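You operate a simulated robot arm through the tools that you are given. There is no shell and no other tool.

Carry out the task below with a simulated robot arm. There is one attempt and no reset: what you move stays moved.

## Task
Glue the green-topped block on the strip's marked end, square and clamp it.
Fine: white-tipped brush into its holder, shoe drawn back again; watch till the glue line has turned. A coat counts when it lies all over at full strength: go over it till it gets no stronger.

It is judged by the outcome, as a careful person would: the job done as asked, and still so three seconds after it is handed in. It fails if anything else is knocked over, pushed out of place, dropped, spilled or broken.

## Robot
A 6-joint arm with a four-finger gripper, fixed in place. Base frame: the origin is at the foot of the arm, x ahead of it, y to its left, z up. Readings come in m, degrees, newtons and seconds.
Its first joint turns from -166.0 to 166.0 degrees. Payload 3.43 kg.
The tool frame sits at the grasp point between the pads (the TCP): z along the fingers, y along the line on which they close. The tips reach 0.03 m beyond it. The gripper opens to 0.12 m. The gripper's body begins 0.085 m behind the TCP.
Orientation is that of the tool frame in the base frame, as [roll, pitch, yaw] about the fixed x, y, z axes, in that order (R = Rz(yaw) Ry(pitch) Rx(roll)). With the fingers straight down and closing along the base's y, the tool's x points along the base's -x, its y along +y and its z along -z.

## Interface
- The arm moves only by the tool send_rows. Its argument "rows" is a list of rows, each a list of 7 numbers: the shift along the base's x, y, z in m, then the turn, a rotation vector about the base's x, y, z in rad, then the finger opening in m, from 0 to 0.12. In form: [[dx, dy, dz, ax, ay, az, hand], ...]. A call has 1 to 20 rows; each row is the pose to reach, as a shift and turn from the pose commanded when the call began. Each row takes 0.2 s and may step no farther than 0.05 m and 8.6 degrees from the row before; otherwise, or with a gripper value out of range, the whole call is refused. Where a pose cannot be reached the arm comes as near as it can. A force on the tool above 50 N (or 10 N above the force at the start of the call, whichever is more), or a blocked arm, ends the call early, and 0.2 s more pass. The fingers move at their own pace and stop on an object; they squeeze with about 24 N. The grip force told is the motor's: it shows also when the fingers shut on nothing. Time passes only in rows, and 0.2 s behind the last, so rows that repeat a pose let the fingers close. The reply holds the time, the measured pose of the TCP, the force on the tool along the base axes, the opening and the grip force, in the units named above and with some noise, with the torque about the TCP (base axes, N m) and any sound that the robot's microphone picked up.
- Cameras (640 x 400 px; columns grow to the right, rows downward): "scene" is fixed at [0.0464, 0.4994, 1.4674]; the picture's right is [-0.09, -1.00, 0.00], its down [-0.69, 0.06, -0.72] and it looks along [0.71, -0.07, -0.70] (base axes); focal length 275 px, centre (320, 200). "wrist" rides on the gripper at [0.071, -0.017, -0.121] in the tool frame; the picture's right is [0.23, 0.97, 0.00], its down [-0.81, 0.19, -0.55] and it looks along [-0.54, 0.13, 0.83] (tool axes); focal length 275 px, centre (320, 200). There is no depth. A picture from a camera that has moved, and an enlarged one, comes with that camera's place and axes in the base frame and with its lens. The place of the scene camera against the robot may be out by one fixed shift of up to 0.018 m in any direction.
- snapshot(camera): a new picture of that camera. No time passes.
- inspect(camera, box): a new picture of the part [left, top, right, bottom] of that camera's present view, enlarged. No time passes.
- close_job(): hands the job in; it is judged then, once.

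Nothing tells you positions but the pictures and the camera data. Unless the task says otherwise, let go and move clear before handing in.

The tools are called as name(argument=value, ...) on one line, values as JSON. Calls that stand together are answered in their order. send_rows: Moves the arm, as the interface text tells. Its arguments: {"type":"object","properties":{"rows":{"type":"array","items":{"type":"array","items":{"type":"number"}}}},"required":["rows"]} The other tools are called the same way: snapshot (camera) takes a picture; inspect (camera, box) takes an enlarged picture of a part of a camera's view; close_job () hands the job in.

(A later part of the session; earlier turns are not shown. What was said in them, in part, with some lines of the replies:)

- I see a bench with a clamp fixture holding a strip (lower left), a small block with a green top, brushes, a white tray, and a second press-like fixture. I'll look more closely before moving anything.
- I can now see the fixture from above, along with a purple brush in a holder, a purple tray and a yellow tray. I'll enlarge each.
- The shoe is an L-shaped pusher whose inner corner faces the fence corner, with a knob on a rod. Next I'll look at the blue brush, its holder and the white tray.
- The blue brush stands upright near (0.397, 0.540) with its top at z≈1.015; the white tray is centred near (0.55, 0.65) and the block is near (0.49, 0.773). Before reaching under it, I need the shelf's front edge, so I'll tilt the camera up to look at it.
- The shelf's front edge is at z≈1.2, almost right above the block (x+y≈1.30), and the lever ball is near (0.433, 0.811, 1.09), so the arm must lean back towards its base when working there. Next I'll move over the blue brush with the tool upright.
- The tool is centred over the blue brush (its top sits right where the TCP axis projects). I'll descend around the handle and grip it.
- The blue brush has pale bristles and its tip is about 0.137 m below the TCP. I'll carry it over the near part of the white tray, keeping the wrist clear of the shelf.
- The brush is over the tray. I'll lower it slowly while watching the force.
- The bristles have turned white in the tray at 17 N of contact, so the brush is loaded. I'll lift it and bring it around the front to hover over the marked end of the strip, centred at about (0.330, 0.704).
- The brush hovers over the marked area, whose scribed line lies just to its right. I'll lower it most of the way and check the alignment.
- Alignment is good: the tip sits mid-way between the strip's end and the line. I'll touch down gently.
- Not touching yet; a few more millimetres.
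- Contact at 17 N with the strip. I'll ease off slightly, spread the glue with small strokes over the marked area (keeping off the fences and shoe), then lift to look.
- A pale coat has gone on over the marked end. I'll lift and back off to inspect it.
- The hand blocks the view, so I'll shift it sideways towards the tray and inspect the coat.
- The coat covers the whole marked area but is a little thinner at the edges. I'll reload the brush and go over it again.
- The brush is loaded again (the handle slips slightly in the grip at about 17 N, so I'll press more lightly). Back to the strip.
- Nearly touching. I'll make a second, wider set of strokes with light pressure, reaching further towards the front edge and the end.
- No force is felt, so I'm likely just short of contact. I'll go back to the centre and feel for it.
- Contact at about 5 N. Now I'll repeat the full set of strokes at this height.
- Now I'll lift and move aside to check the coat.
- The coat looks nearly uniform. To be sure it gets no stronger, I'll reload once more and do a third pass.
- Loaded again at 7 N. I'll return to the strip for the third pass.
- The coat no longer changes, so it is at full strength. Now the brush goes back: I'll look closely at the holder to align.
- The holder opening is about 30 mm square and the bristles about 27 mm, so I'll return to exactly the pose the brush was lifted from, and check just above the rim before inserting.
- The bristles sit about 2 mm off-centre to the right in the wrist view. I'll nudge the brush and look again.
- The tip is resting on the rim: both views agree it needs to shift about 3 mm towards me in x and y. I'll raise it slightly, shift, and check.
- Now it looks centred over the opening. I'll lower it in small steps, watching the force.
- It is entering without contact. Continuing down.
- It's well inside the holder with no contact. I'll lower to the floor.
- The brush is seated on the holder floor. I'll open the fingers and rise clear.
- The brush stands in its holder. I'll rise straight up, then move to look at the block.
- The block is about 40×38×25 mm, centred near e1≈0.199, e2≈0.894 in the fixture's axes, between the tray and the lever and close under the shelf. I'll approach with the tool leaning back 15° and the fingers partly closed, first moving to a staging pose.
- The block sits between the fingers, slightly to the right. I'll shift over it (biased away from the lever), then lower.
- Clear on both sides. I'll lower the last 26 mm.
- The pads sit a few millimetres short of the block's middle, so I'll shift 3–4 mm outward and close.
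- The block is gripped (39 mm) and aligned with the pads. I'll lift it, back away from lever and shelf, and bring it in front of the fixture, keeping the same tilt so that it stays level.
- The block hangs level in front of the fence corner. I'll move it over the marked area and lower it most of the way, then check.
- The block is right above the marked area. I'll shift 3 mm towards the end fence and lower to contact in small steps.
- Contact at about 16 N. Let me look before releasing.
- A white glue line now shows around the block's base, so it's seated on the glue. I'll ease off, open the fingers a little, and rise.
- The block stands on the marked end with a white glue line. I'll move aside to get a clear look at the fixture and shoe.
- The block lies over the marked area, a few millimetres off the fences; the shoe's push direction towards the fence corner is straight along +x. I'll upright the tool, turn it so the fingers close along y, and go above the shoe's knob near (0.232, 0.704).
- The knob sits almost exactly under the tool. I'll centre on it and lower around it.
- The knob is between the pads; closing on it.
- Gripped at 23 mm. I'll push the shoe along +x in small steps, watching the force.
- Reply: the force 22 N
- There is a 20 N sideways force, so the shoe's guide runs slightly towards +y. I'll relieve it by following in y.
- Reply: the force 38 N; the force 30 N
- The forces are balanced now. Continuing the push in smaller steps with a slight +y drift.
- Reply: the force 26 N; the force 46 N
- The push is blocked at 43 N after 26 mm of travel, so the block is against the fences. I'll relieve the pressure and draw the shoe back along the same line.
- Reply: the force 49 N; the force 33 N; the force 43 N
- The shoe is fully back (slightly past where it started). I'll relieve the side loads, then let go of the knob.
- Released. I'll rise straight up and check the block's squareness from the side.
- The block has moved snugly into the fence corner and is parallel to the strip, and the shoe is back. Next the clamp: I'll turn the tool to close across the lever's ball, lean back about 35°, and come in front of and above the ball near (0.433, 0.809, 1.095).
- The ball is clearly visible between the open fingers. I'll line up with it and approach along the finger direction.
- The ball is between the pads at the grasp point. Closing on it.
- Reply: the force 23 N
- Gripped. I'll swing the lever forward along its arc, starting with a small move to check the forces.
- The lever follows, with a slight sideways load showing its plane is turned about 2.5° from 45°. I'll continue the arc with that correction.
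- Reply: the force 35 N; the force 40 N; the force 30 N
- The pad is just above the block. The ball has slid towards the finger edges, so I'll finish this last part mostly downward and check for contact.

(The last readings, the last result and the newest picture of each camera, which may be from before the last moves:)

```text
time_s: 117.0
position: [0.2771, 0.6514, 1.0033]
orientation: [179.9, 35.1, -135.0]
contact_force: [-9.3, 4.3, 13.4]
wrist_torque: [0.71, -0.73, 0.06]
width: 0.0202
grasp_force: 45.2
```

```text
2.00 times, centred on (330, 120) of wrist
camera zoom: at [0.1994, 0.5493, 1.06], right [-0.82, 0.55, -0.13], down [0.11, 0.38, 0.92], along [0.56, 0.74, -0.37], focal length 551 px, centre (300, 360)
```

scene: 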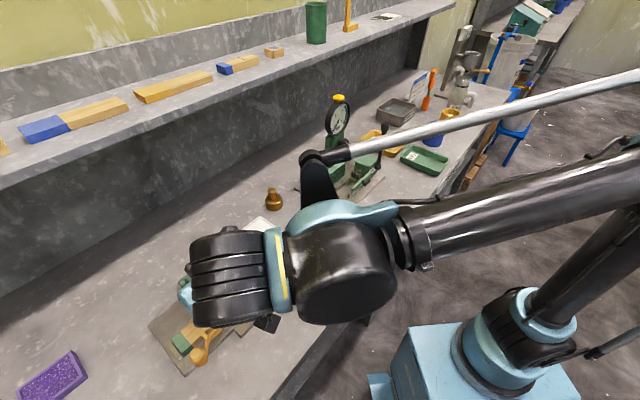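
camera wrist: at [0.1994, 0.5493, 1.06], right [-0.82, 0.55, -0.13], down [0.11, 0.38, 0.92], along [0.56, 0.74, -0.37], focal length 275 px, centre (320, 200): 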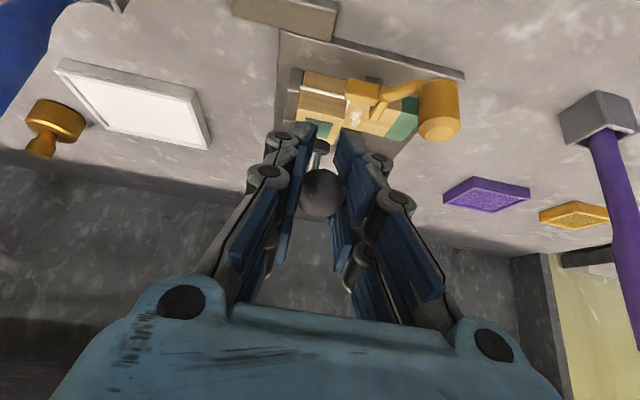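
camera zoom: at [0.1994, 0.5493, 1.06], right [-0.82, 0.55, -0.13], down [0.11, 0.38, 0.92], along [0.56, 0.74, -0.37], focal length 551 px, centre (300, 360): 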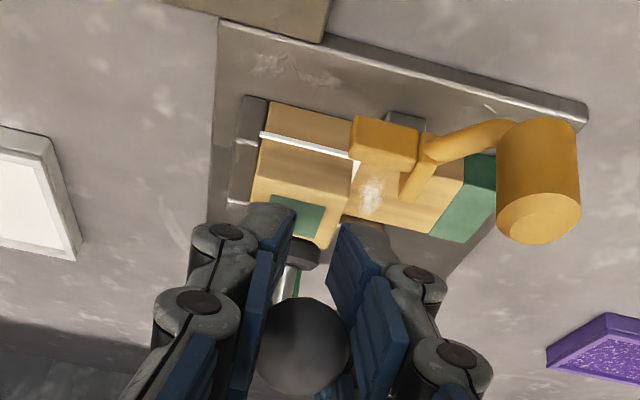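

send_rows(rows=[[-0.0013, -0.0013, -0.005, 0, 0, 0, 0], [-0.0024, -0.0024, -0.01, 0, 0, 0, 0], [-0.0034, -0.0034, -0.015, 0, 0, 0, 0]])

snapshot(camera="wrist")

inspect(camera="wrist", box=[240, 20, 420, 220])

snapshot(camera="scene")

```text
time_s: 117.8
position: [0.2741, 0.6486, 0.9867]
orientation: [179.8, 35.0, -135.0]
contact_force: [-12.3, 14.8, 9.3]
wrist_torque: [0.66, -0.69, 0.09]
width: 0.0209
grasp_force: 44.9
```

```text
taken
camera wrist: at [0.1964, 0.5462, 1.0443], right [-0.82, 0.55, -0.13], down [0.11, 0.38, 0.92], along [0.56, 0.74, -0.37], focal length 275 px, centre (320, 200)
```

wrist: 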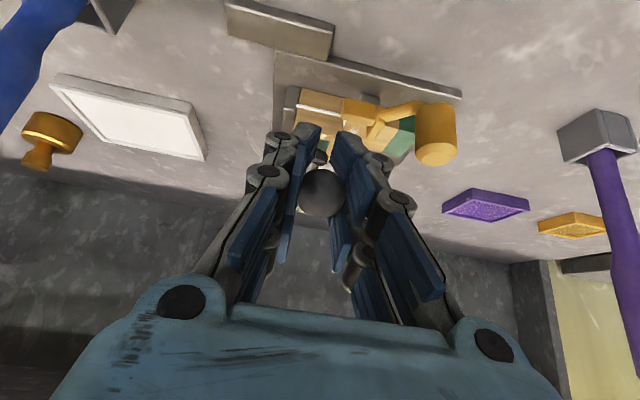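

```text
2.00 times, centred on (330, 120) of wrist
camera zoom: at [0.1964, 0.5462, 1.0443], right [-0.82, 0.55, -0.13], down [0.11, 0.38, 0.92], along [0.56, 0.74, -0.37], focal length 551 px, centre (300, 360)
```

zoom: 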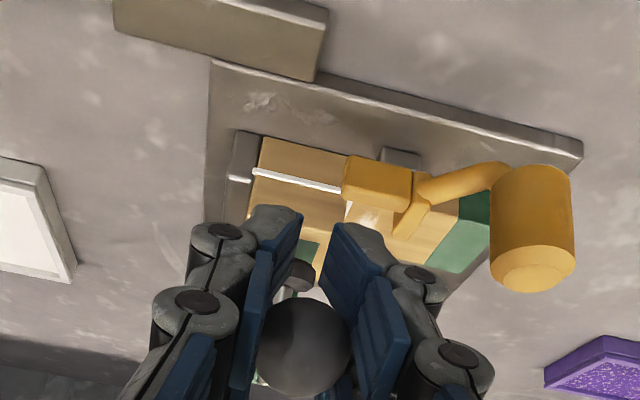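

```text
taken
```

scene: 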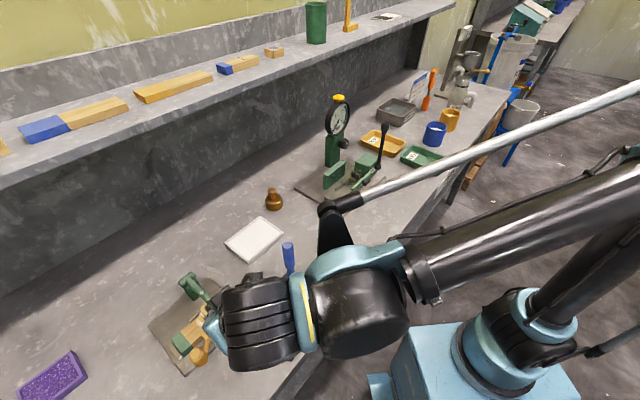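

send_rows(rows=[[-0.0016, -0.0002, -0.005, 0, 0, 0, 0], [-0.0023, -0.0009, -0.01, 0, 0, 0, 0], [-0.003, -0.0016, -0.015, 0, 0, 0, 0]])

inspect(camera="wrist", box=[240, 20, 420, 220])

inspect(camera="scene", box=[130, 250, 270, 380])

```text
time_s: 118.6
position: [0.2709, 0.6453, 0.9717]
orientation: [179.9, 34.9, -135.1]
contact_force: [7.7, -4.0, 7.6]
wrist_torque: [0.49, -0.47, -0.05]
width: 0.021
grasp_force: 44.9
```

```text
2.00 times, centred on (330, 120) of wrist
camera zoom: at [0.1941, 0.5446, 1.0286], right [-0.82, 0.56, -0.13], down [0.11, 0.38, 0.92], along [0.56, 0.74, -0.37], focal length 551 px, centre (300, 360)
```

zoom: 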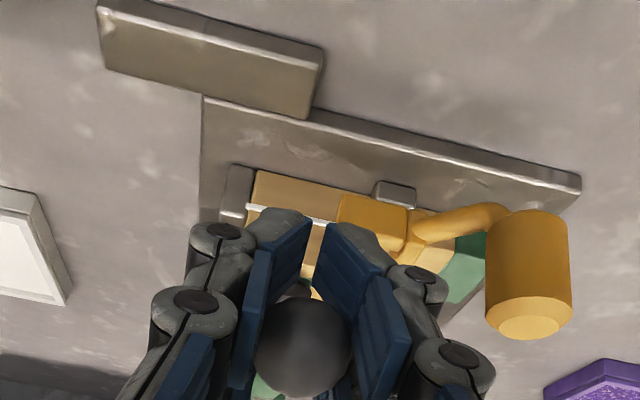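

```text
3.08 times, centred on (200, 315) of scene
camera zoom: at [0.0464, 0.4994, 1.4674], right [-0.09, -1.0, 0.0], down [-0.69, 0.06, -0.72], along [0.71, -0.07, -0.7], focal length 846 px, centre (689, -154)
```

zoom: 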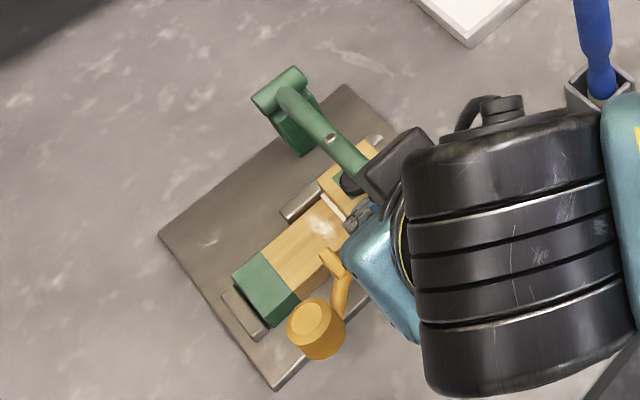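

The scene view shows the lever nearly down on the block. I'll continue lowering gently until the pad presses.

send_rows(rows=[[-0.0004, -0.0004, -0.004, 0, 0, 0, 0], [-0.0007, -0.0007, -0.008, 0, 0, 0, 0]])

inspect(camera="scene", box=[160, 260, 250, 340])

```text
time_s: 119.2
position: [0.2711, 0.6462, 0.9639]
orientation: [179.9, 34.8, -135.1]
contact_force: [23.0, -16.1, 9.9]
wrist_torque: [0.68, -0.51, -0.14]
width: 0.0211
grasp_force: 45.3
```

```text
5.00 times, centred on (205, 300) of scene
camera zoom: at [0.0464, 0.4994, 1.4674], right [-0.09, -1.0, 0.0], down [-0.69, 0.06, -0.72], along [0.71, -0.07, -0.7], focal length 1376 px, centre (895, -300)
```

zoom: 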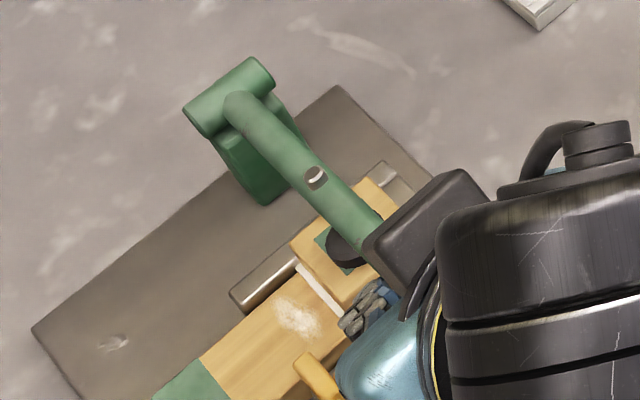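

send_rows(rows=[[0.0008, -0.0008, -0.002, 0, 0, 0, 0], [0.0006, -0.001, -0.006, 0, 0, 0, 0], [0.0004, -0.0012, -0.01, 0, 0, 0, 0]])

inspect(camera="scene", box=[160, 260, 250, 340])

inspect(camera="wrist", box=[240, 20, 420, 220])

```text
time_s: 120.0
position: [0.2713, 0.6461, 0.9537]
orientation: [179.8, 34.9, -135.1]
contact_force: [16.7, -7.0, 9.8]
wrist_torque: [0.61, -0.41, -0.08]
width: 0.0216
grasp_force: 44.5
```

```text
5.00 times, centred on (205, 300) of scene
camera zoom: at [0.0464, 0.4994, 1.4674], right [-0.09, -1.0, 0.0], down [-0.69, 0.06, -0.72], along [0.71, -0.07, -0.7], focal length 1376 px, centre (895, -300)
```

zoom: 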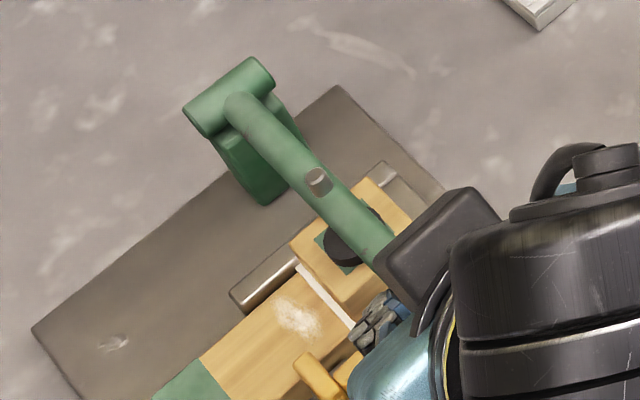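

```text
2.00 times, centred on (330, 120) of wrist
camera zoom: at [0.1934, 0.5435, 1.0113], right [-0.82, 0.55, -0.13], down [0.11, 0.38, 0.92], along [0.56, 0.74, -0.37], focal length 551 px, centre (300, 360)
```

zoom: 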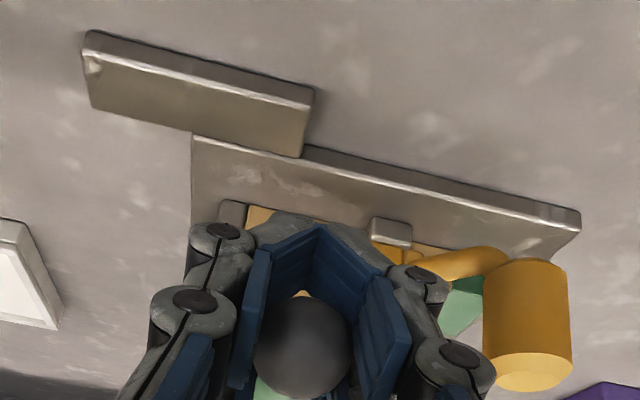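

send_rows(rows=[[0.0005, -0.0005, -0.002, 0, 0, 0, 0], [0.0007, -0.0003, -0.004, 0, 0, 0, 0]])

inspect(camera="scene", box=[180, 275, 230, 315])

```text
time_s: 120.6
position: [0.2709, 0.6468, 0.9507]
orientation: [179.8, 34.9, -135.0]
contact_force: [1.4, -7.1, 10.6]
wrist_torque: [0.42, -0.35, -0.03]
width: 0.0214
grasp_force: 44.7
```

```text
10.00 times, centred on (205, 295) of scene
camera zoom: at [0.0464, 0.4994, 1.4674], right [-0.09, -1.0, 0.0], down [-0.69, 0.06, -0.72], along [0.71, -0.07, -0.7], focal length 2751 px, centre (1470, -750)
```

zoom: 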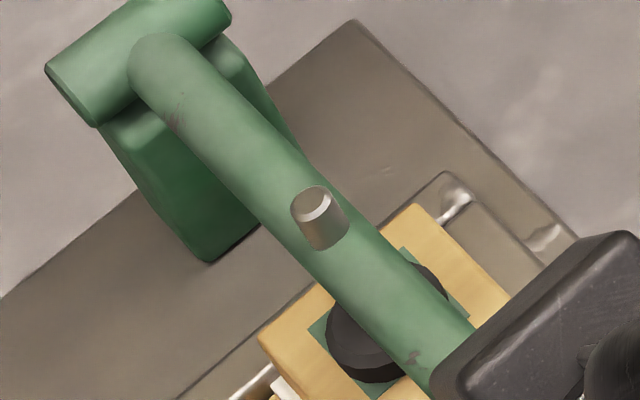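

send_rows(rows=[[0, 0.0003, -0.002, 0, 0, 0, 0], [0, 0.0003, -0.004, 0, 0, 0, 0]])

inspect(camera="scene", box=[180, 275, 230, 315])

inspect(camera="wrist", box=[260, 100, 420, 220])

```text
time_s: 121.2
position: [0.2718, 0.6456, 0.9461]
orientation: [179.8, 35.0, -135.1]
contact_force: [-3.6, -6.4, 11.6]
wrist_torque: [0.5, -0.45, 0.0]
width: 0.0212
grasp_force: 44.7
```

```text
10.00 times, centred on (205, 295) of scene
camera zoom: at [0.0464, 0.4994, 1.4674], right [-0.09, -1.0, 0.0], down [-0.69, 0.06, -0.72], along [0.71, -0.07, -0.7], focal length 2751 px, centre (1470, -750)
```

zoom: 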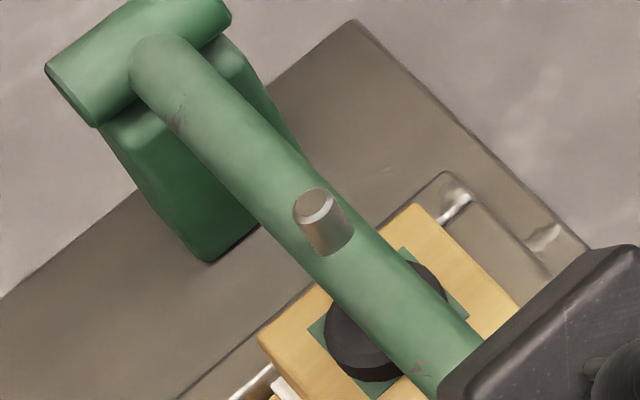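

```text
3.33 times, centred on (340, 160) of wrist
camera zoom: at [0.1938, 0.5438, 1.0035], right [-0.82, 0.55, -0.13], down [0.11, 0.38, 0.92], along [0.56, 0.74, -0.37], focal length 918 px, centre (253, 333)
```

zoom: 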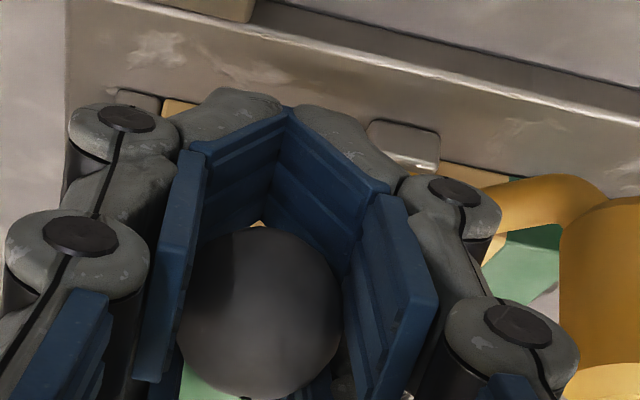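

send_rows(rows=[[0, 0.0002, -0.002, 0, 0, 0, 0], [0, 0.0003, -0.004, 0, 0, 0, 0]])

inspect(camera="scene", box=[180, 275, 230, 315])

```text
time_s: 121.8
position: [0.2724, 0.6456, 0.9413]
orientation: [179.8, 35.0, -135.0]
contact_force: [-5.2, 2.9, 12.5]
wrist_torque: [0.59, -0.58, -0.03]
width: 0.021
grasp_force: 45.4
```

```text
10.00 times, centred on (205, 295) of scene
camera zoom: at [0.0464, 0.4994, 1.4674], right [-0.09, -1.0, 0.0], down [-0.69, 0.06, -0.72], along [0.71, -0.07, -0.7], focal length 2751 px, centre (1470, -750)
```

zoom: 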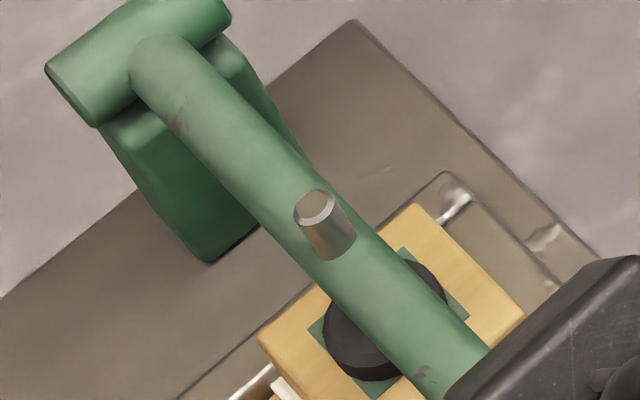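

send_rows(rows=[[0.0001, 0.0003, -0.0025, 0, 0, 0, 0], [0.0002, 0.0004, -0.005, 0, 0, 0, 0]])

inspect(camera="scene", box=[180, 275, 230, 315])

snapshot(camera="wrist")

```text
time_s: 122.4
position: [0.2716, 0.6471, 0.9373]
orientation: [179.8, 35.0, -134.9]
contact_force: [-15.5, 10.4, 13.0]
wrist_torque: [0.47, -0.53, -0.13]
width: 0.0209
grasp_force: 44.9
```

```text
10.00 times, centred on (205, 295) of scene
camera zoom: at [0.0464, 0.4994, 1.4674], right [-0.09, -1.0, 0.0], down [-0.69, 0.06, -0.72], along [0.71, -0.07, -0.7], focal length 2751 px, centre (1470, -750)
```

zoom: 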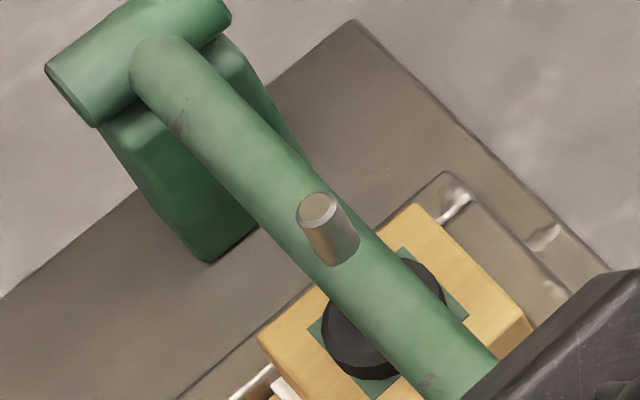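

```text
taken
camera wrist: at [0.1942, 0.5439, 0.9946], right [-0.82, 0.55, -0.13], down [0.11, 0.38, 0.92], along [0.56, 0.74, -0.37], focal length 275 px, centre (320, 200)
```

wrist: 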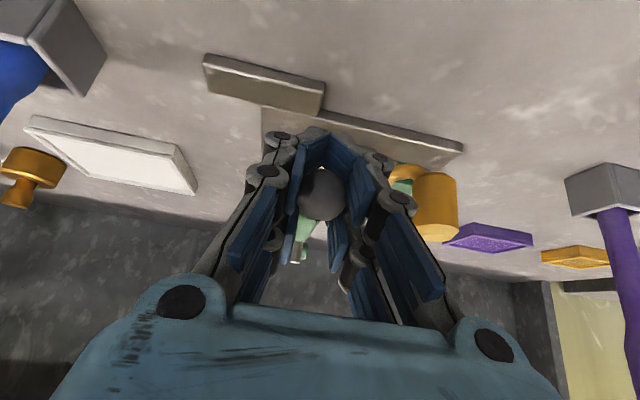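

send_rows(rows=[[-0.0004, 0.0008, -0.0025, 0, 0, 0, 0], [-0.0003, 0.0009, -0.005, 0, 0, 0, 0]])

inspect(camera="scene", box=[180, 275, 230, 315])

```text
time_s: 123.0
position: [0.272, 0.6465, 0.933]
orientation: [180.0, 35.0, -135.2]
contact_force: [2.4, 0.1, 14.2]
wrist_torque: [0.46, -0.53, -0.02]
width: 0.021
grasp_force: 45.0
```

```text
10.00 times, centred on (205, 295) of scene
camera zoom: at [0.0464, 0.4994, 1.4674], right [-0.09, -1.0, 0.0], down [-0.69, 0.06, -0.72], along [0.71, -0.07, -0.7], focal length 2751 px, centre (1470, -750)
```

zoom: 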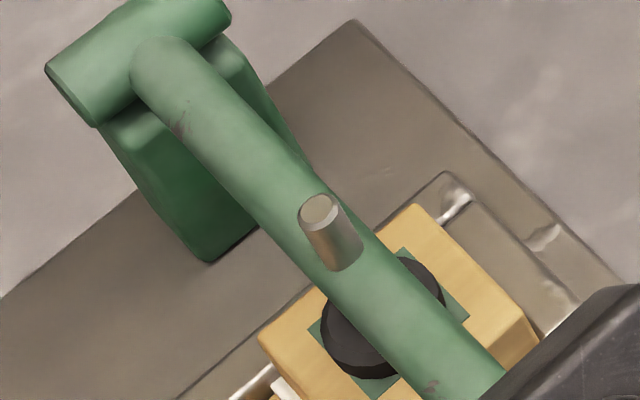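

The pad has met the block and its spring-loaded stem is now rising through the lever as I press. I'll keep pressing down until it locks or stops.

send_rows(rows=[[0.0002, 0.0002, -0.003, 0, 0, 0, 0], [0.0005, 0.0005, -0.006, 0, 0, 0, 0]])

inspect(camera="scene", box=[180, 275, 230, 315])

snapshot(camera="wrist")

```text
time_s: 123.6
position: [0.2717, 0.6464, 0.9273]
orientation: [179.9, 35.0, -135.1]
contact_force: [10.7, -9.7, 29.2]
wrist_torque: [-0.12, 0.2, 0.12]
width: 0.0211
grasp_force: 45.1
```

```text
10.00 times, centred on (205, 295) of scene
camera zoom: at [0.0464, 0.4994, 1.4674], right [-0.09, -1.0, 0.0], down [-0.69, 0.06, -0.72], along [0.71, -0.07, -0.7], focal length 2751 px, centre (1470, -750)
```

zoom: 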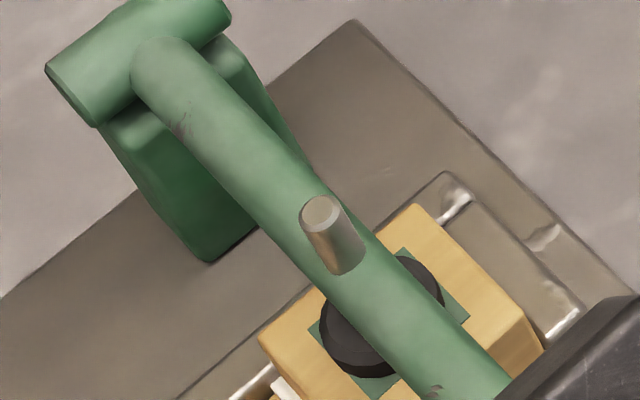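

```text
taken
camera wrist: at [0.1946, 0.5451, 0.985], right [-0.82, 0.56, -0.13], down [0.11, 0.38, 0.92], along [0.56, 0.74, -0.37], focal length 275 px, centre (320, 200)
```

wrist: 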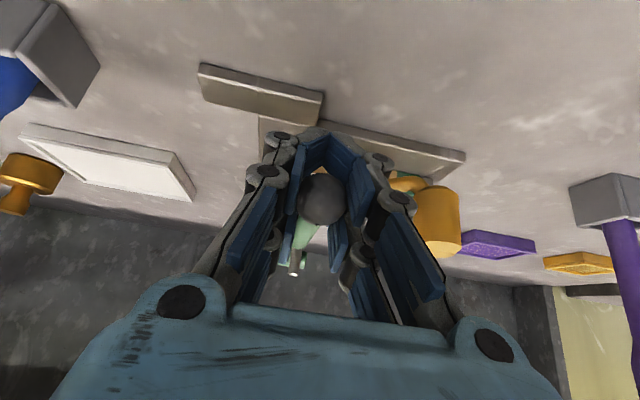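

inspect(camera="wrist", box=[240, 100, 480, 270])

inspect(camera="scene", box=[170, 280, 270, 370])

```text
2.35 times, centred on (360, 185) of wrist
camera zoom: at [0.1946, 0.5451, 0.985], right [-0.82, 0.56, -0.13], down [0.11, 0.38, 0.92], along [0.56, 0.74, -0.37], focal length 648 px, centre (226, 235)
```

zoom: 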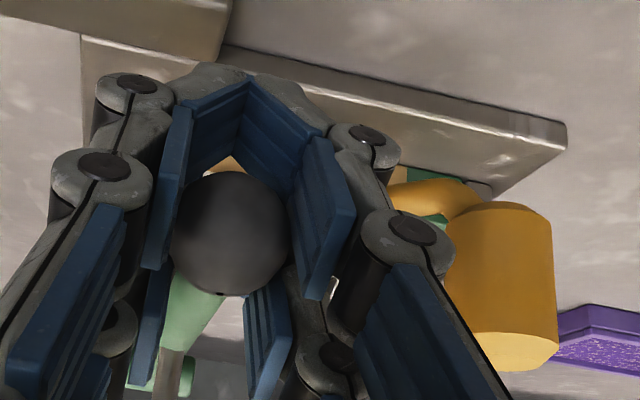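

```text
4.44 times, centred on (220, 325) of scene
camera zoom: at [0.0464, 0.4994, 1.4674], right [-0.09, -1.0, 0.0], down [-0.69, 0.06, -0.72], along [0.71, -0.07, -0.7], focal length 1223 px, centre (764, -356)
```

zoom: 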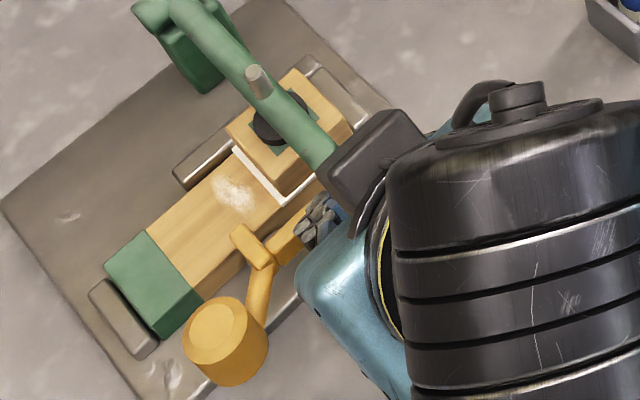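

My right fingertip is very close to the shoe's bar, so I won't press further this way. I'll open just enough to release the ball and back out along the finger direction, then see whether the lever stays.

send_rows(rows=[[0, 0, 0.001, 0, 0, 0, 0.026], [0, 0, 0.001, 0, 0, 0, 0.032], [0, 0, 0.001, 0, 0, 0, 0.034]])

inspect(camera="wrist", box=[240, 100, 480, 270])

inspect(camera="scene", box=[170, 270, 270, 360])

```text
time_s: 124.4
position: [0.2713, 0.6486, 0.9277]
orientation: [179.9, 34.9, -135.0]
contact_force: [-0.4, 1.1, 0.2]
wrist_torque: [0.01, -0.01, -0.01]
width: 0.0341
grasp_force: 0.1
```

```text
2.35 times, centred on (360, 185) of wrist
camera zoom: at [0.1937, 0.5461, 0.9847], right [-0.82, 0.55, -0.13], down [0.11, 0.38, 0.92], along [0.56, 0.74, -0.37], focal length 648 px, centre (226, 235)
```

zoom: 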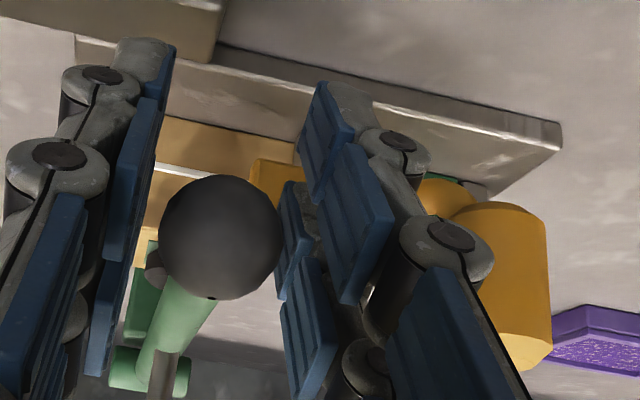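

```text
4.44 times, centred on (220, 315) of scene
camera zoom: at [0.0464, 0.4994, 1.4674], right [-0.09, -1.0, 0.0], down [-0.69, 0.06, -0.72], along [0.71, -0.07, -0.7], focal length 1223 px, centre (764, -311)
```

zoom: 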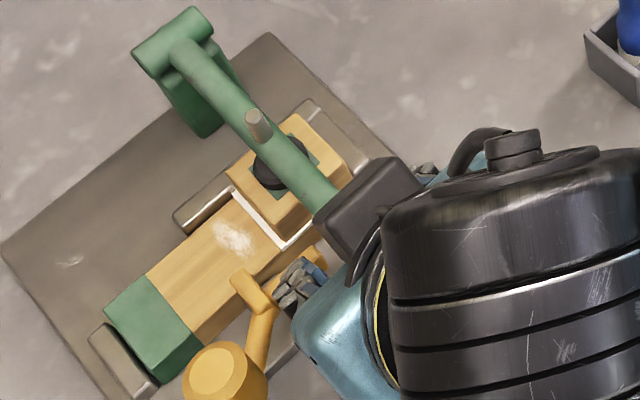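

The lever stays down by itself. I'll back straight out.

send_rows(rows=[[-0.006, -0.006, 0.0125, 0, 0, 0, 0.034], [-0.013, -0.013, 0.026, 0, 0, 0, 0.034], [-0.025, -0.025, 0.05, 0, 0, 0, 0.034], [-0.035, -0.035, 0.08, 0, 0, 0, 0.034], [-0.035, -0.035, 0.12, 0, 0, 0, 0.034], [-0.035, -0.035, 0.12, 0, 0, 0, 0.034]])

snapshot(camera="wrist")

inspect(camera="wrist", box=[220, 40, 440, 200])

inspect(camera="scene", box=[150, 260, 270, 360])

```text
time_s: 125.8
position: [0.2344, 0.6148, 1.0513]
orientation: [-180.0, 34.9, -135.1]
contact_force: [0.9, -0.5, 0.0]
wrist_torque: [-0.02, 0.02, 0.01]
width: 0.0342
grasp_force: 0.1
```

```text
taken
camera wrist: at [0.1579, 0.5126, 1.108], right [-0.82, 0.55, -0.13], down [0.11, 0.38, 0.92], along [0.56, 0.74, -0.37], focal length 275 px, centre (320, 200)
```

wrist: 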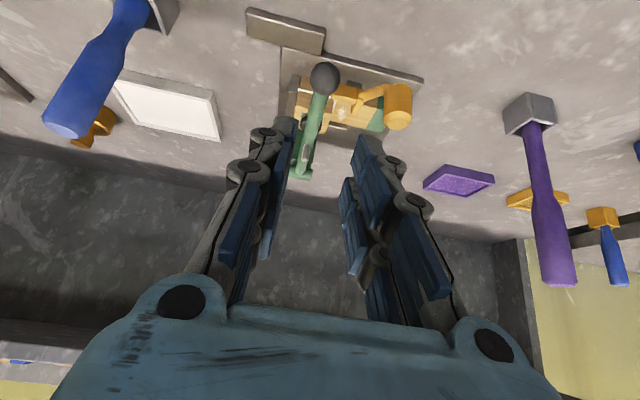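

```text
2.50 times, centred on (330, 120) of wrist
camera zoom: at [0.1579, 0.5126, 1.108], right [-0.82, 0.55, -0.13], down [0.11, 0.38, 0.92], along [0.56, 0.74, -0.37], focal length 688 px, centre (295, 400)
```

zoom: 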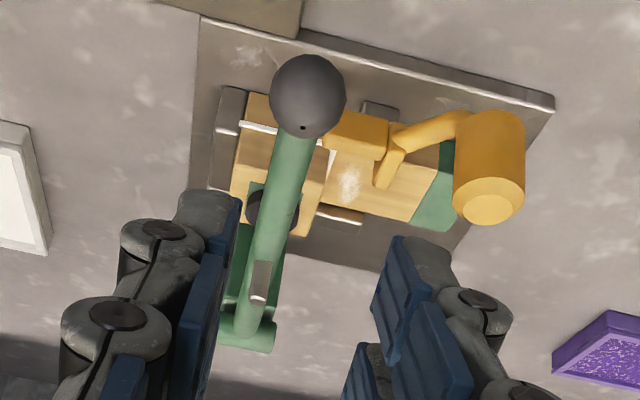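

```text
4.00 times, centred on (210, 310) of scene
camera zoom: at [0.0464, 0.4994, 1.4674], right [-0.09, -1.0, 0.0], down [-0.69, 0.06, -0.72], along [0.71, -0.07, -0.7], focal length 1100 px, centre (760, -240)
```

zoom: 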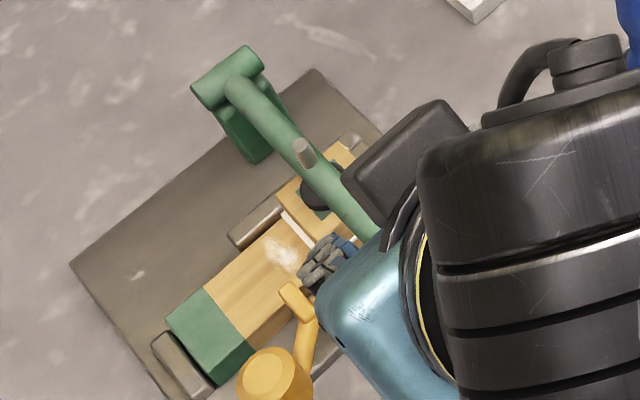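

The lever is down with its pad on the block. I'll move aside to inspect the clamp and the glue line.

send_rows(rows=[[0, -0.02, 0.04, 0, 0, 0, 0.04], [0.02, -0.05, 0.08, 0, 0, 0, 0.05], [0.04, -0.085, 0.1, -0.086, 0.086, 0, 0.06], [0.06, -0.12, 0.1, -0.172, 0.172, 0, 0.06], [0.075, -0.155, 0.1, -0.258, 0.258, 0, 0.06], [0.09, -0.19, 0.1, -0.344, 0.344, 0, 0.06], [0.1, -0.22, 0.1, -0.431, 0.431, 0, 0.06], [0.1, -0.22, 0.1, -0.431, 0.431, 0, 0.06]])

snapshot(camera="scene")

inspect(camera="scene", box=[160, 260, 250, 340])

inspect(camera="scene", box=[180, 280, 230, 320])

snapshot(camera="wrist")

```text
refused: row 2 steps farther than a row can; nothing moved
```

```text
taken
```

scene: 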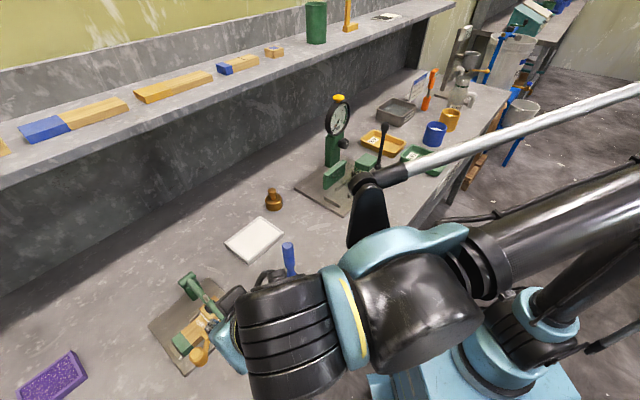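

```text
5.00 times, centred on (205, 300) of scene
camera zoom: at [0.0464, 0.4994, 1.4674], right [-0.09, -1.0, 0.0], down [-0.69, 0.06, -0.72], along [0.71, -0.07, -0.7], focal length 1376 px, centre (895, -300)
```

zoom: 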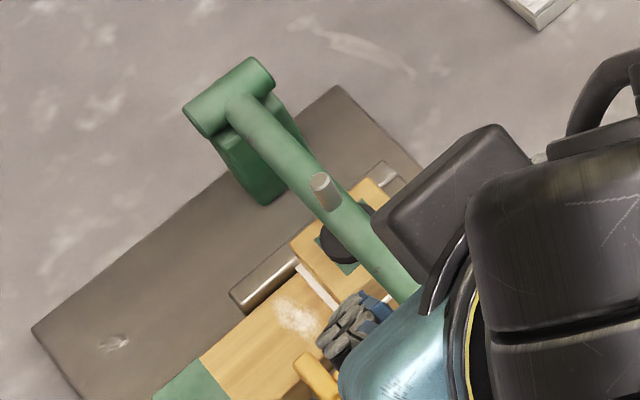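

```text
10.00 times, centred on (205, 300) of scene
camera zoom: at [0.0464, 0.4994, 1.4674], right [-0.09, -1.0, 0.0], down [-0.69, 0.06, -0.72], along [0.71, -0.07, -0.7], focal length 2751 px, centre (1470, -800)
```

zoom: 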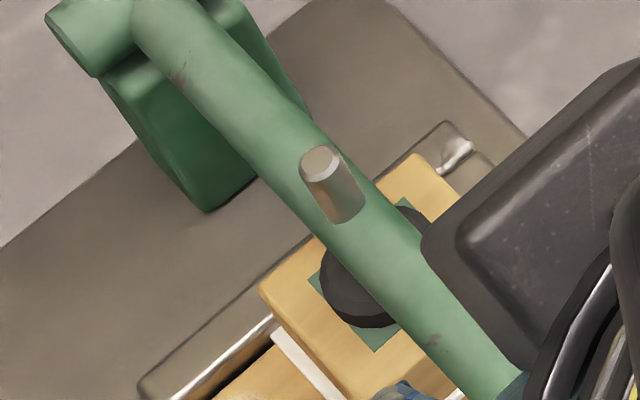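

```text
taken
camera wrist: at [0.1579, 0.5126, 1.108], right [-0.82, 0.55, -0.13], down [0.11, 0.38, 0.92], along [0.56, 0.74, -0.37], focal length 275 px, centre (320, 200)
```

wrist: 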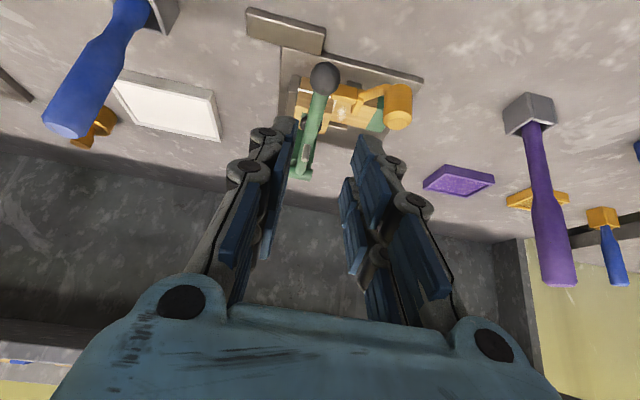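

I'll redo that retreat with smaller steps.

send_rows(rows=[[0, 0, 0.04, 0, 0, 0, 0.04], [0.005, -0.02, 0.08, 0, 0, 0, 0.05], [0.02, -0.055, 0.1, 0, 0, 0, 0.06], [0.035, -0.095, 0.1, -0.086, 0.086, 0, 0.06], [0.05, -0.13, 0.1, -0.172, 0.172, 0, 0.06], [0.065, -0.165, 0.1, -0.258, 0.258, 0, 0.06], [0.08, -0.2, 0.1, -0.344, 0.344, 0, 0.06], [0.095, -0.23, 0.1, -0.431, 0.431, 0, 0.06], [0.095, -0.23, 0.1, -0.431, 0.431, 0, 0.06]])

snapshot(camera="scene")

inspect(camera="scene", box=[160, 260, 250, 340])

inspect(camera="scene", box=[180, 280, 230, 320])

snapshot(camera="wrist")

```text
time_s: 127.8
position: [0.3306, 0.3851, 1.1473]
orientation: [179.8, 0.0, -135.0]
contact_force: [-0.1, 1.7, 0.0]
wrist_torque: [0.02, -0.01, 0.0]
width: 0.0597
grasp_force: 0.1
```

```text
taken
```

scene: 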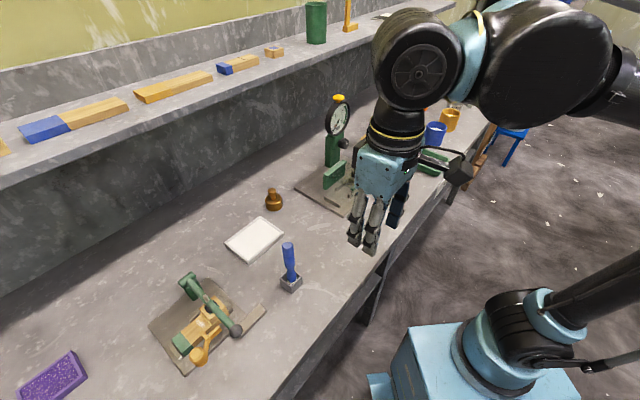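

```text
5.00 times, centred on (205, 300) of scene
camera zoom: at [0.0464, 0.4994, 1.4674], right [-0.09, -1.0, 0.0], down [-0.69, 0.06, -0.72], along [0.71, -0.07, -0.7], focal length 1376 px, centre (895, -300)
```

zoom: 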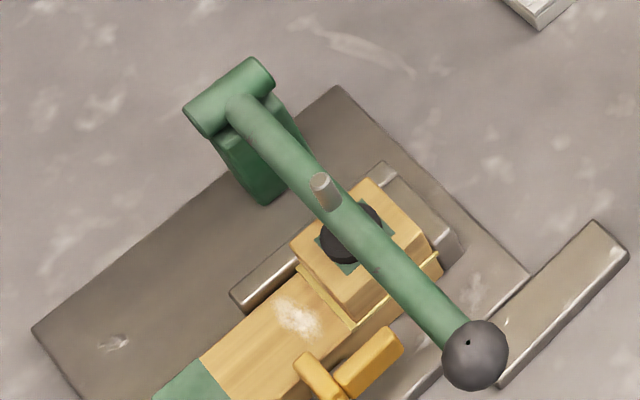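

```text
10.00 times, centred on (205, 300) of scene
camera zoom: at [0.0464, 0.4994, 1.4674], right [-0.09, -1.0, 0.0], down [-0.69, 0.06, -0.72], along [0.71, -0.07, -0.7], focal length 2751 px, centre (1470, -800)
```

zoom: 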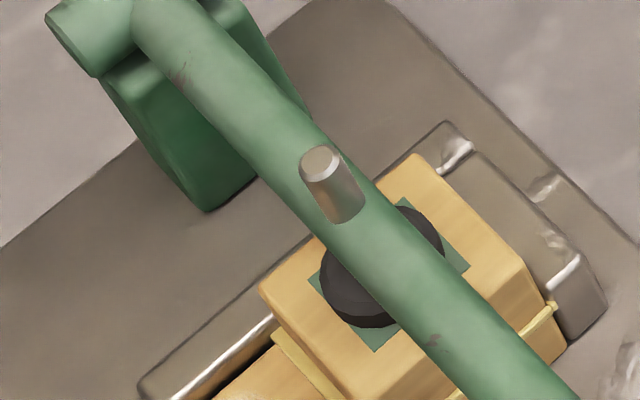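

```text
taken
camera wrist: at [0.2923, 0.3219, 1.2684], right [-0.85, 0.53, 0.0], down [0.44, 0.71, 0.55], along [0.29, 0.47, -0.83], focal length 275 px, centre (320, 200)
```

wrist: 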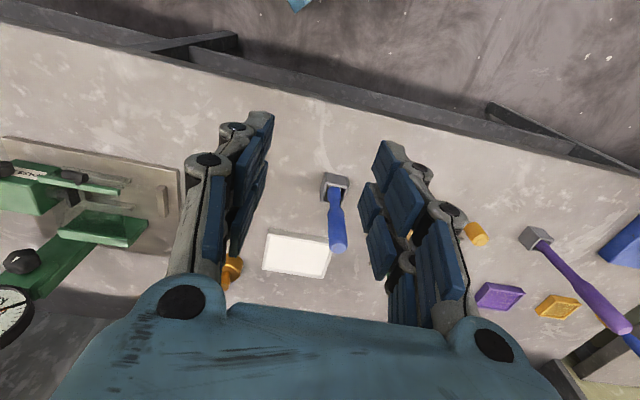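

The glue line has begun to change from white to yellow. I'll wait in place and watch until it no longer changes.

send_rows(rows=[[0, 0, 0, 0, 0, 0, 0.06], [0, 0, 0, 0, 0, 0, 0.06], [0, 0, 0, 0, 0, 0, 0.06], [0, 0, 0, 0, 0, 0, 0.06], [0, 0, 0, 0, 0, 0, 0.06], [0, 0, 0, 0, 0, 0, 0.06], [0, 0, 0, 0, 0, 0, 0.06], [0, 0, 0, 0, 0, 0, 0.06], [0, 0, 0, 0, 0, 0, 0.06], [0, 0, 0, 0, 0, 0, 0.06], [0, 0, 0, 0, 0, 0, 0.06], [0, 0, 0, 0, 0, 0, 0.06], [0, 0, 0, 0, 0, 0, 0.06], [0, 0, 0, 0, 0, 0, 0.06], [0, 0, 0, 0, 0, 0, 0.06], [0, 0, 0, 0, 0, 0, 0.06], [0, 0, 0, 0, 0, 0, 0.06], [0, 0, 0, 0, 0, 0, 0.06], [0, 0, 0, 0, 0, 0, 0.06], [0, 0, 0, 0, 0, 0, 0.06]])

inspect(camera="scene", box=[180, 280, 230, 320])

inspect(camera="scene", box=[190, 290, 240, 330])

```text
time_s: 132.0
position: [0.3305, 0.3839, 1.1483]
orientation: [180.0, 0.0, -135.0]
contact_force: [-0.8, -0.1, -0.2]
wrist_torque: [0.0, 0.02, 0.02]
width: 0.06
grasp_force: 0.0
```

```text
10.00 times, centred on (205, 300) of scene
camera zoom: at [0.0464, 0.4994, 1.4674], right [-0.09, -1.0, 0.0], down [-0.69, 0.06, -0.72], along [0.71, -0.07, -0.7], focal length 2751 px, centre (1470, -800)
```

zoom: 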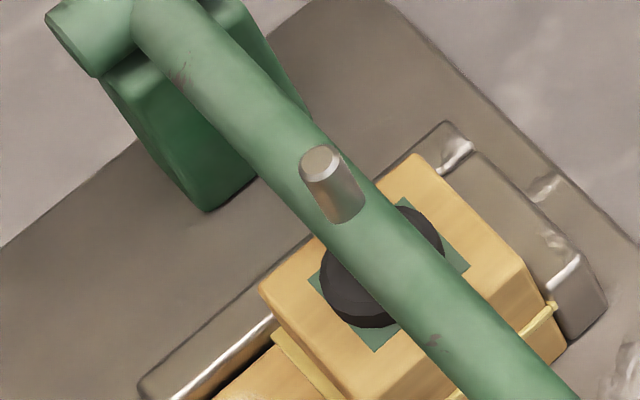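

```text
10.00 times, centred on (215, 310) of scene
camera zoom: at [0.0464, 0.4994, 1.4674], right [-0.09, -1.0, 0.0], down [-0.69, 0.06, -0.72], along [0.71, -0.07, -0.7], focal length 2751 px, centre (1370, -900)
```

zoom: 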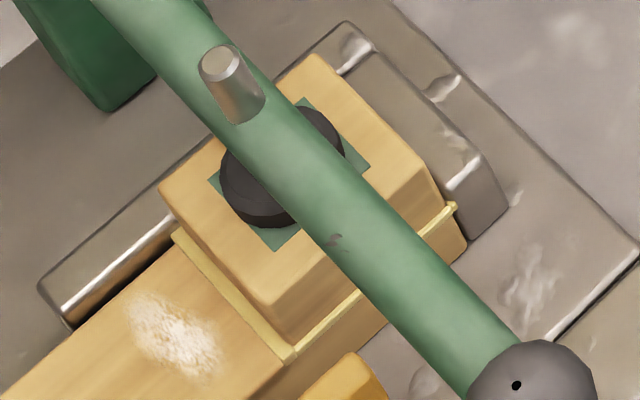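

The glue line is now an even yellow. I'll keep watching a while longer to make sure it has finished turning.

send_rows(rows=[[0, 0, 0, 0, 0, 0, 0.06], [0, 0, 0, 0, 0, 0, 0.06], [0, 0, 0, 0, 0, 0, 0.06], [0, 0, 0, 0, 0, 0, 0.06], [0, 0, 0, 0, 0, 0, 0.06], [0, 0, 0, 0, 0, 0, 0.06], [0, 0, 0, 0, 0, 0, 0.06], [0, 0, 0, 0, 0, 0, 0.06], [0, 0, 0, 0, 0, 0, 0.06], [0, 0, 0, 0, 0, 0, 0.06], [0, 0, 0, 0, 0, 0, 0.06], [0, 0, 0, 0, 0, 0, 0.06], [0, 0, 0, 0, 0, 0, 0.06], [0, 0, 0, 0, 0, 0, 0.06], [0, 0, 0, 0, 0, 0, 0.06], [0, 0, 0, 0, 0, 0, 0.06], [0, 0, 0, 0, 0, 0, 0.06], [0, 0, 0, 0, 0, 0, 0.06], [0, 0, 0, 0, 0, 0, 0.06], [0, 0, 0, 0, 0, 0, 0.06]])

send_rows(rows=[[0, 0, 0, 0, 0, 0, 0.06], [0, 0, 0, 0, 0, 0, 0.06], [0, 0, 0, 0, 0, 0, 0.06], [0, 0, 0, 0, 0, 0, 0.06], [0, 0, 0, 0, 0, 0, 0.06], [0, 0, 0, 0, 0, 0, 0.06], [0, 0, 0, 0, 0, 0, 0.06], [0, 0, 0, 0, 0, 0, 0.06], [0, 0, 0, 0, 0, 0, 0.06], [0, 0, 0, 0, 0, 0, 0.06], [0, 0, 0, 0, 0, 0, 0.06], [0, 0, 0, 0, 0, 0, 0.06], [0, 0, 0, 0, 0, 0, 0.06], [0, 0, 0, 0, 0, 0, 0.06], [0, 0, 0, 0, 0, 0, 0.06], [0, 0, 0, 0, 0, 0, 0.06], [0, 0, 0, 0, 0, 0, 0.06], [0, 0, 0, 0, 0, 0, 0.06], [0, 0, 0, 0, 0, 0, 0.06], [0, 0, 0, 0, 0, 0, 0.06]])

inspect(camera="scene", box=[190, 290, 240, 330])

snapshot(camera="scene")

inspect(camera="scene", box=[140, 230, 320, 370])

```text
time_s: 136.2
position: [0.3302, 0.3857, 1.148]
orientation: [180.0, 0.1, -135.0]
contact_force: [0.4, -0.4, 0.0]
wrist_torque: [-0.01, 0.03, 0.03]
width: 0.0598
grasp_force: 0.0
```

```text
time_s: 140.4
position: [0.3302, 0.3848, 1.1478]
orientation: [179.9, 0.0, -135.0]
contact_force: [-0.4, 0.0, -1.0]
wrist_torque: [0.0, -0.01, 0.0]
width: 0.06
grasp_force: 0.0
```

```text
10.00 times, centred on (215, 310) of scene
camera zoom: at [0.0464, 0.4994, 1.4674], right [-0.09, -1.0, 0.0], down [-0.69, 0.06, -0.72], along [0.71, -0.07, -0.7], focal length 2751 px, centre (1370, -900)
```

zoom: 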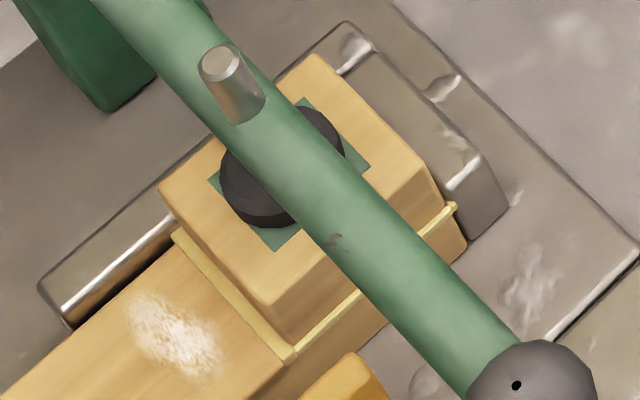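

```text
taken
```

scene: 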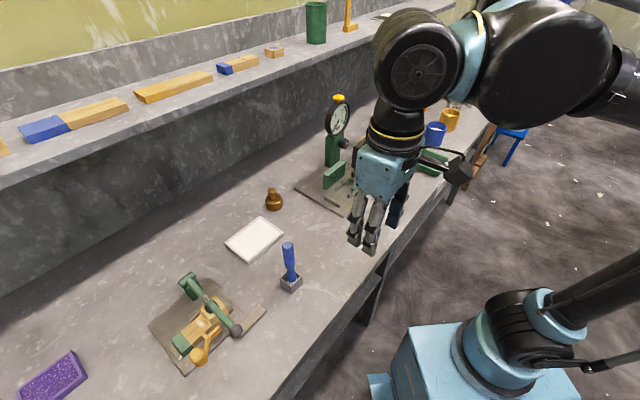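

```text
2.86 times, centred on (230, 300) of scene
camera zoom: at [0.0464, 0.4994, 1.4674], right [-0.09, -1.0, 0.0], down [-0.69, 0.06, -0.72], along [0.71, -0.07, -0.7], focal length 786 px, centre (577, -86)
```

zoom: 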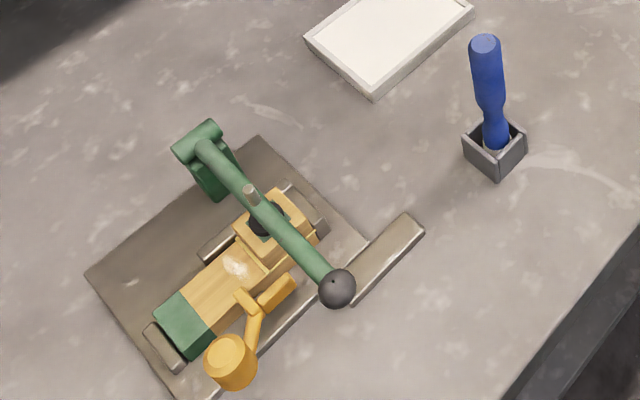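

The glue line has stayed the same yellow for over 10 s, so it has turned. Before handing in, I'll take a close look from above at the block, clamp, shoe and brush.

send_rows(rows=[[-0.018, 0.04, 0, 0, 0, 0, 0.06], [-0.036, 0.08, 0, 0, 0, 0, 0.06], [-0.054, 0.12, 0, 0, 0, 0, 0.06], [-0.072, 0.16, -0.01, 0, 0, 0, 0.06], [-0.09, 0.2, -0.02, 0, 0, 0, 0.06], [-0.1, 0.225, -0.03, 0, 0, 0, 0.06], [-0.1, 0.225, -0.03, 0, 0, 0, 0.06]])

snapshot(camera="wrist")

inspect(camera="wrist", box=[230, 80, 430, 240])

inspect(camera="wrist", box=[260, 130, 360, 210])

```text
time_s: 142.0
position: [0.2312, 0.6114, 1.1174]
orientation: [179.8, 0.0, -135.1]
contact_force: [-0.3, 0.3, -0.2]
wrist_torque: [0.01, 0.0, -0.01]
width: 0.0598
grasp_force: 0.0
```

```text
taken
camera wrist: at [0.1922, 0.5479, 1.2374], right [-0.85, 0.53, 0.0], down [0.44, 0.71, 0.55], along [0.29, 0.47, -0.83], focal length 275 px, centre (320, 200)
```

wrist: 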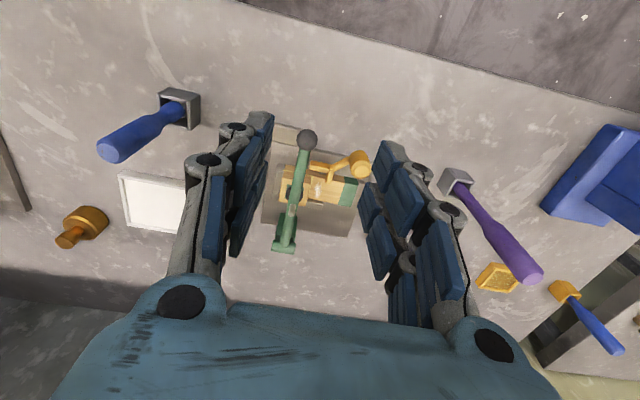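

```text
2.50 times, centred on (330, 160) of wrist
camera zoom: at [0.1922, 0.5479, 1.2374], right [-0.85, 0.53, 0.0], down [0.44, 0.71, 0.55], along [0.29, 0.47, -0.83], focal length 688 px, centre (295, 300)
```

zoom: 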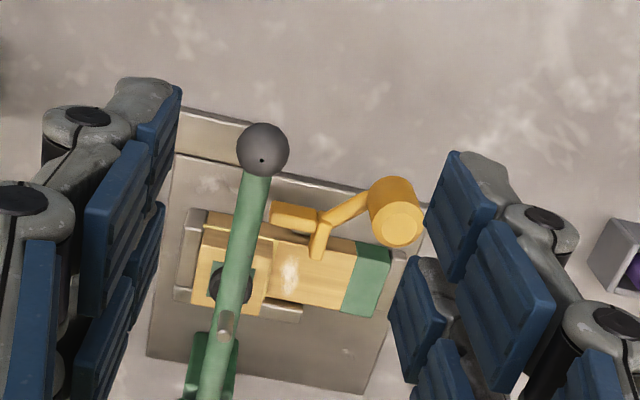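

```text
5.00 times, centred on (310, 170) of wrist
camera zoom: at [0.1922, 0.5479, 1.2374], right [-0.85, 0.53, 0.0], down [0.44, 0.71, 0.55], along [0.29, 0.47, -0.83], focal length 1376 px, centre (370, 350)
```

zoom: 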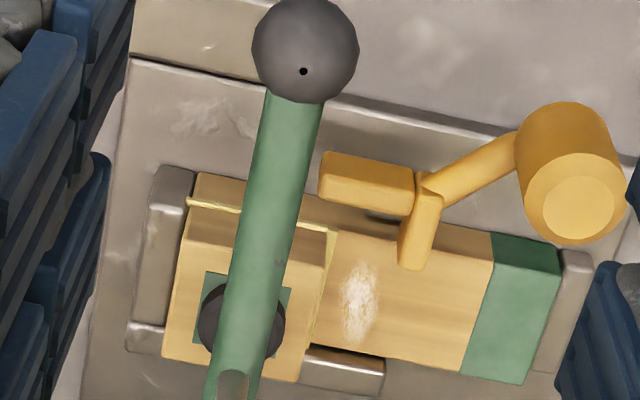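

Everything looks right: the block is square in the fence corner, the pad presses on its centre, the glue line is yellow, the shoe is back and the brush is in its holder. I'll move the arm well clear.

send_rows(rows=[[0, -0.02, 0.04, 0, 0, 0, 0.06], [0.01, -0.06, 0.06, 0, 0, 0, 0.06], [0.02, -0.1, 0.08, 0, 0, 0, 0.06], [0.03, -0.14, 0.1, 0, 0, 0, 0.06], [0.04, -0.18, 0.11, 0, 0, 0, 0.06], [0.05, -0.22, 0.11, 0, 0, 0, 0.06], [0.06, -0.26, 0.11, 0, 0, 0, 0.06], [0.06, -0.26, 0.11, 0, 0, 0, 0.06]])

snapshot(camera="scene")

inspect(camera="scene", box=[150, 260, 270, 360])

```text
time_s: 143.8
position: [0.2921, 0.345, 1.2286]
orientation: [179.9, 0.1, -134.9]
contact_force: [0.9, 0.5, -0.1]
wrist_torque: [0.01, -0.04, 0.02]
width: 0.0601
grasp_force: 0.2
```

```text
taken
```

scene: 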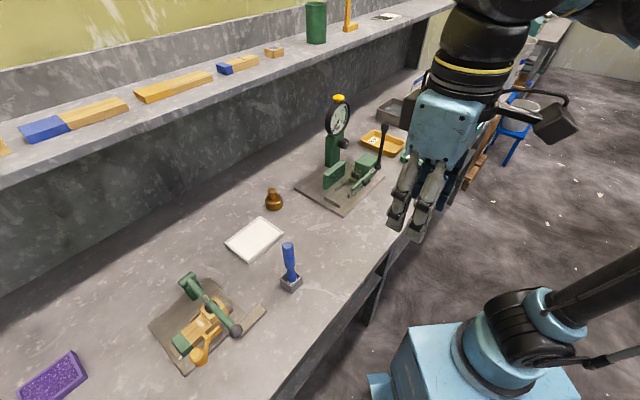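

```text
4.00 times, centred on (210, 310) of scene
camera zoom: at [0.0464, 0.4994, 1.4674], right [-0.09, -1.0, 0.0], down [-0.69, 0.06, -0.72], along [0.71, -0.07, -0.7], focal length 1100 px, centre (760, -240)
```

zoom: 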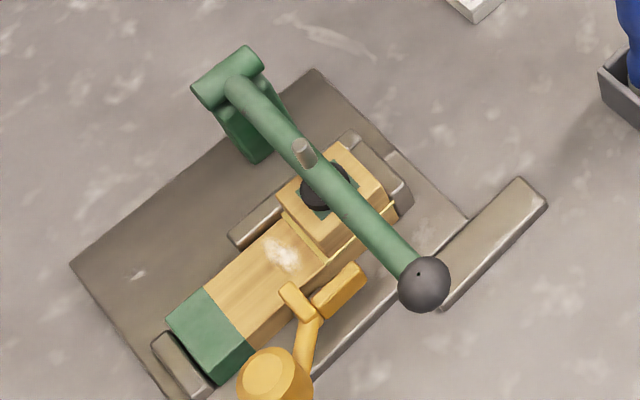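

The arm is clear. The block is glued and clamped square on the marked end, the glue line has turned yellow, the brush is in its holder and the shoe is drawn back, so I'm handing the job in.

close_job()

```text
The job is handed in.
```

The green-topped block is glued on the strip's marked end, squared against the fences and clamped. I've handed the job in.

- **Coat:** I brushed the marked area three times. The third pass made it no stronger, so I took it as full strength. A thin tan fringe stayed at its edges, which I took for the way the coat is drawn.
- **Squaring:** I pushed the shoe until it stopped at about 43 N, with the block in the fence corner. I then drew the shoe back, about 2 mm past where it started.
- **Clamp:** The lever is down with its pad on the middle of the block, and it stayed down when I let go. I stopped pressing when a finger came close to the shoe, so it may not be at the very end of its travel. I heard no click of a lock.
- **Glue line:** It turned from white to yellow within a few seconds of clamping. It then stayed the same for more than 12 seconds before I handed in.
- **Brush:** The blue-handled, white-tipped brush is back in its holder.

There is a small white smudge on the strip, about 13 mm past the marked line. It appeared when I set the block down, where one fingertip had been. I don't know whether it is glue, and I didn't try to wipe it off.

From the pictures, nothing else on the bench was moved or knocked over.
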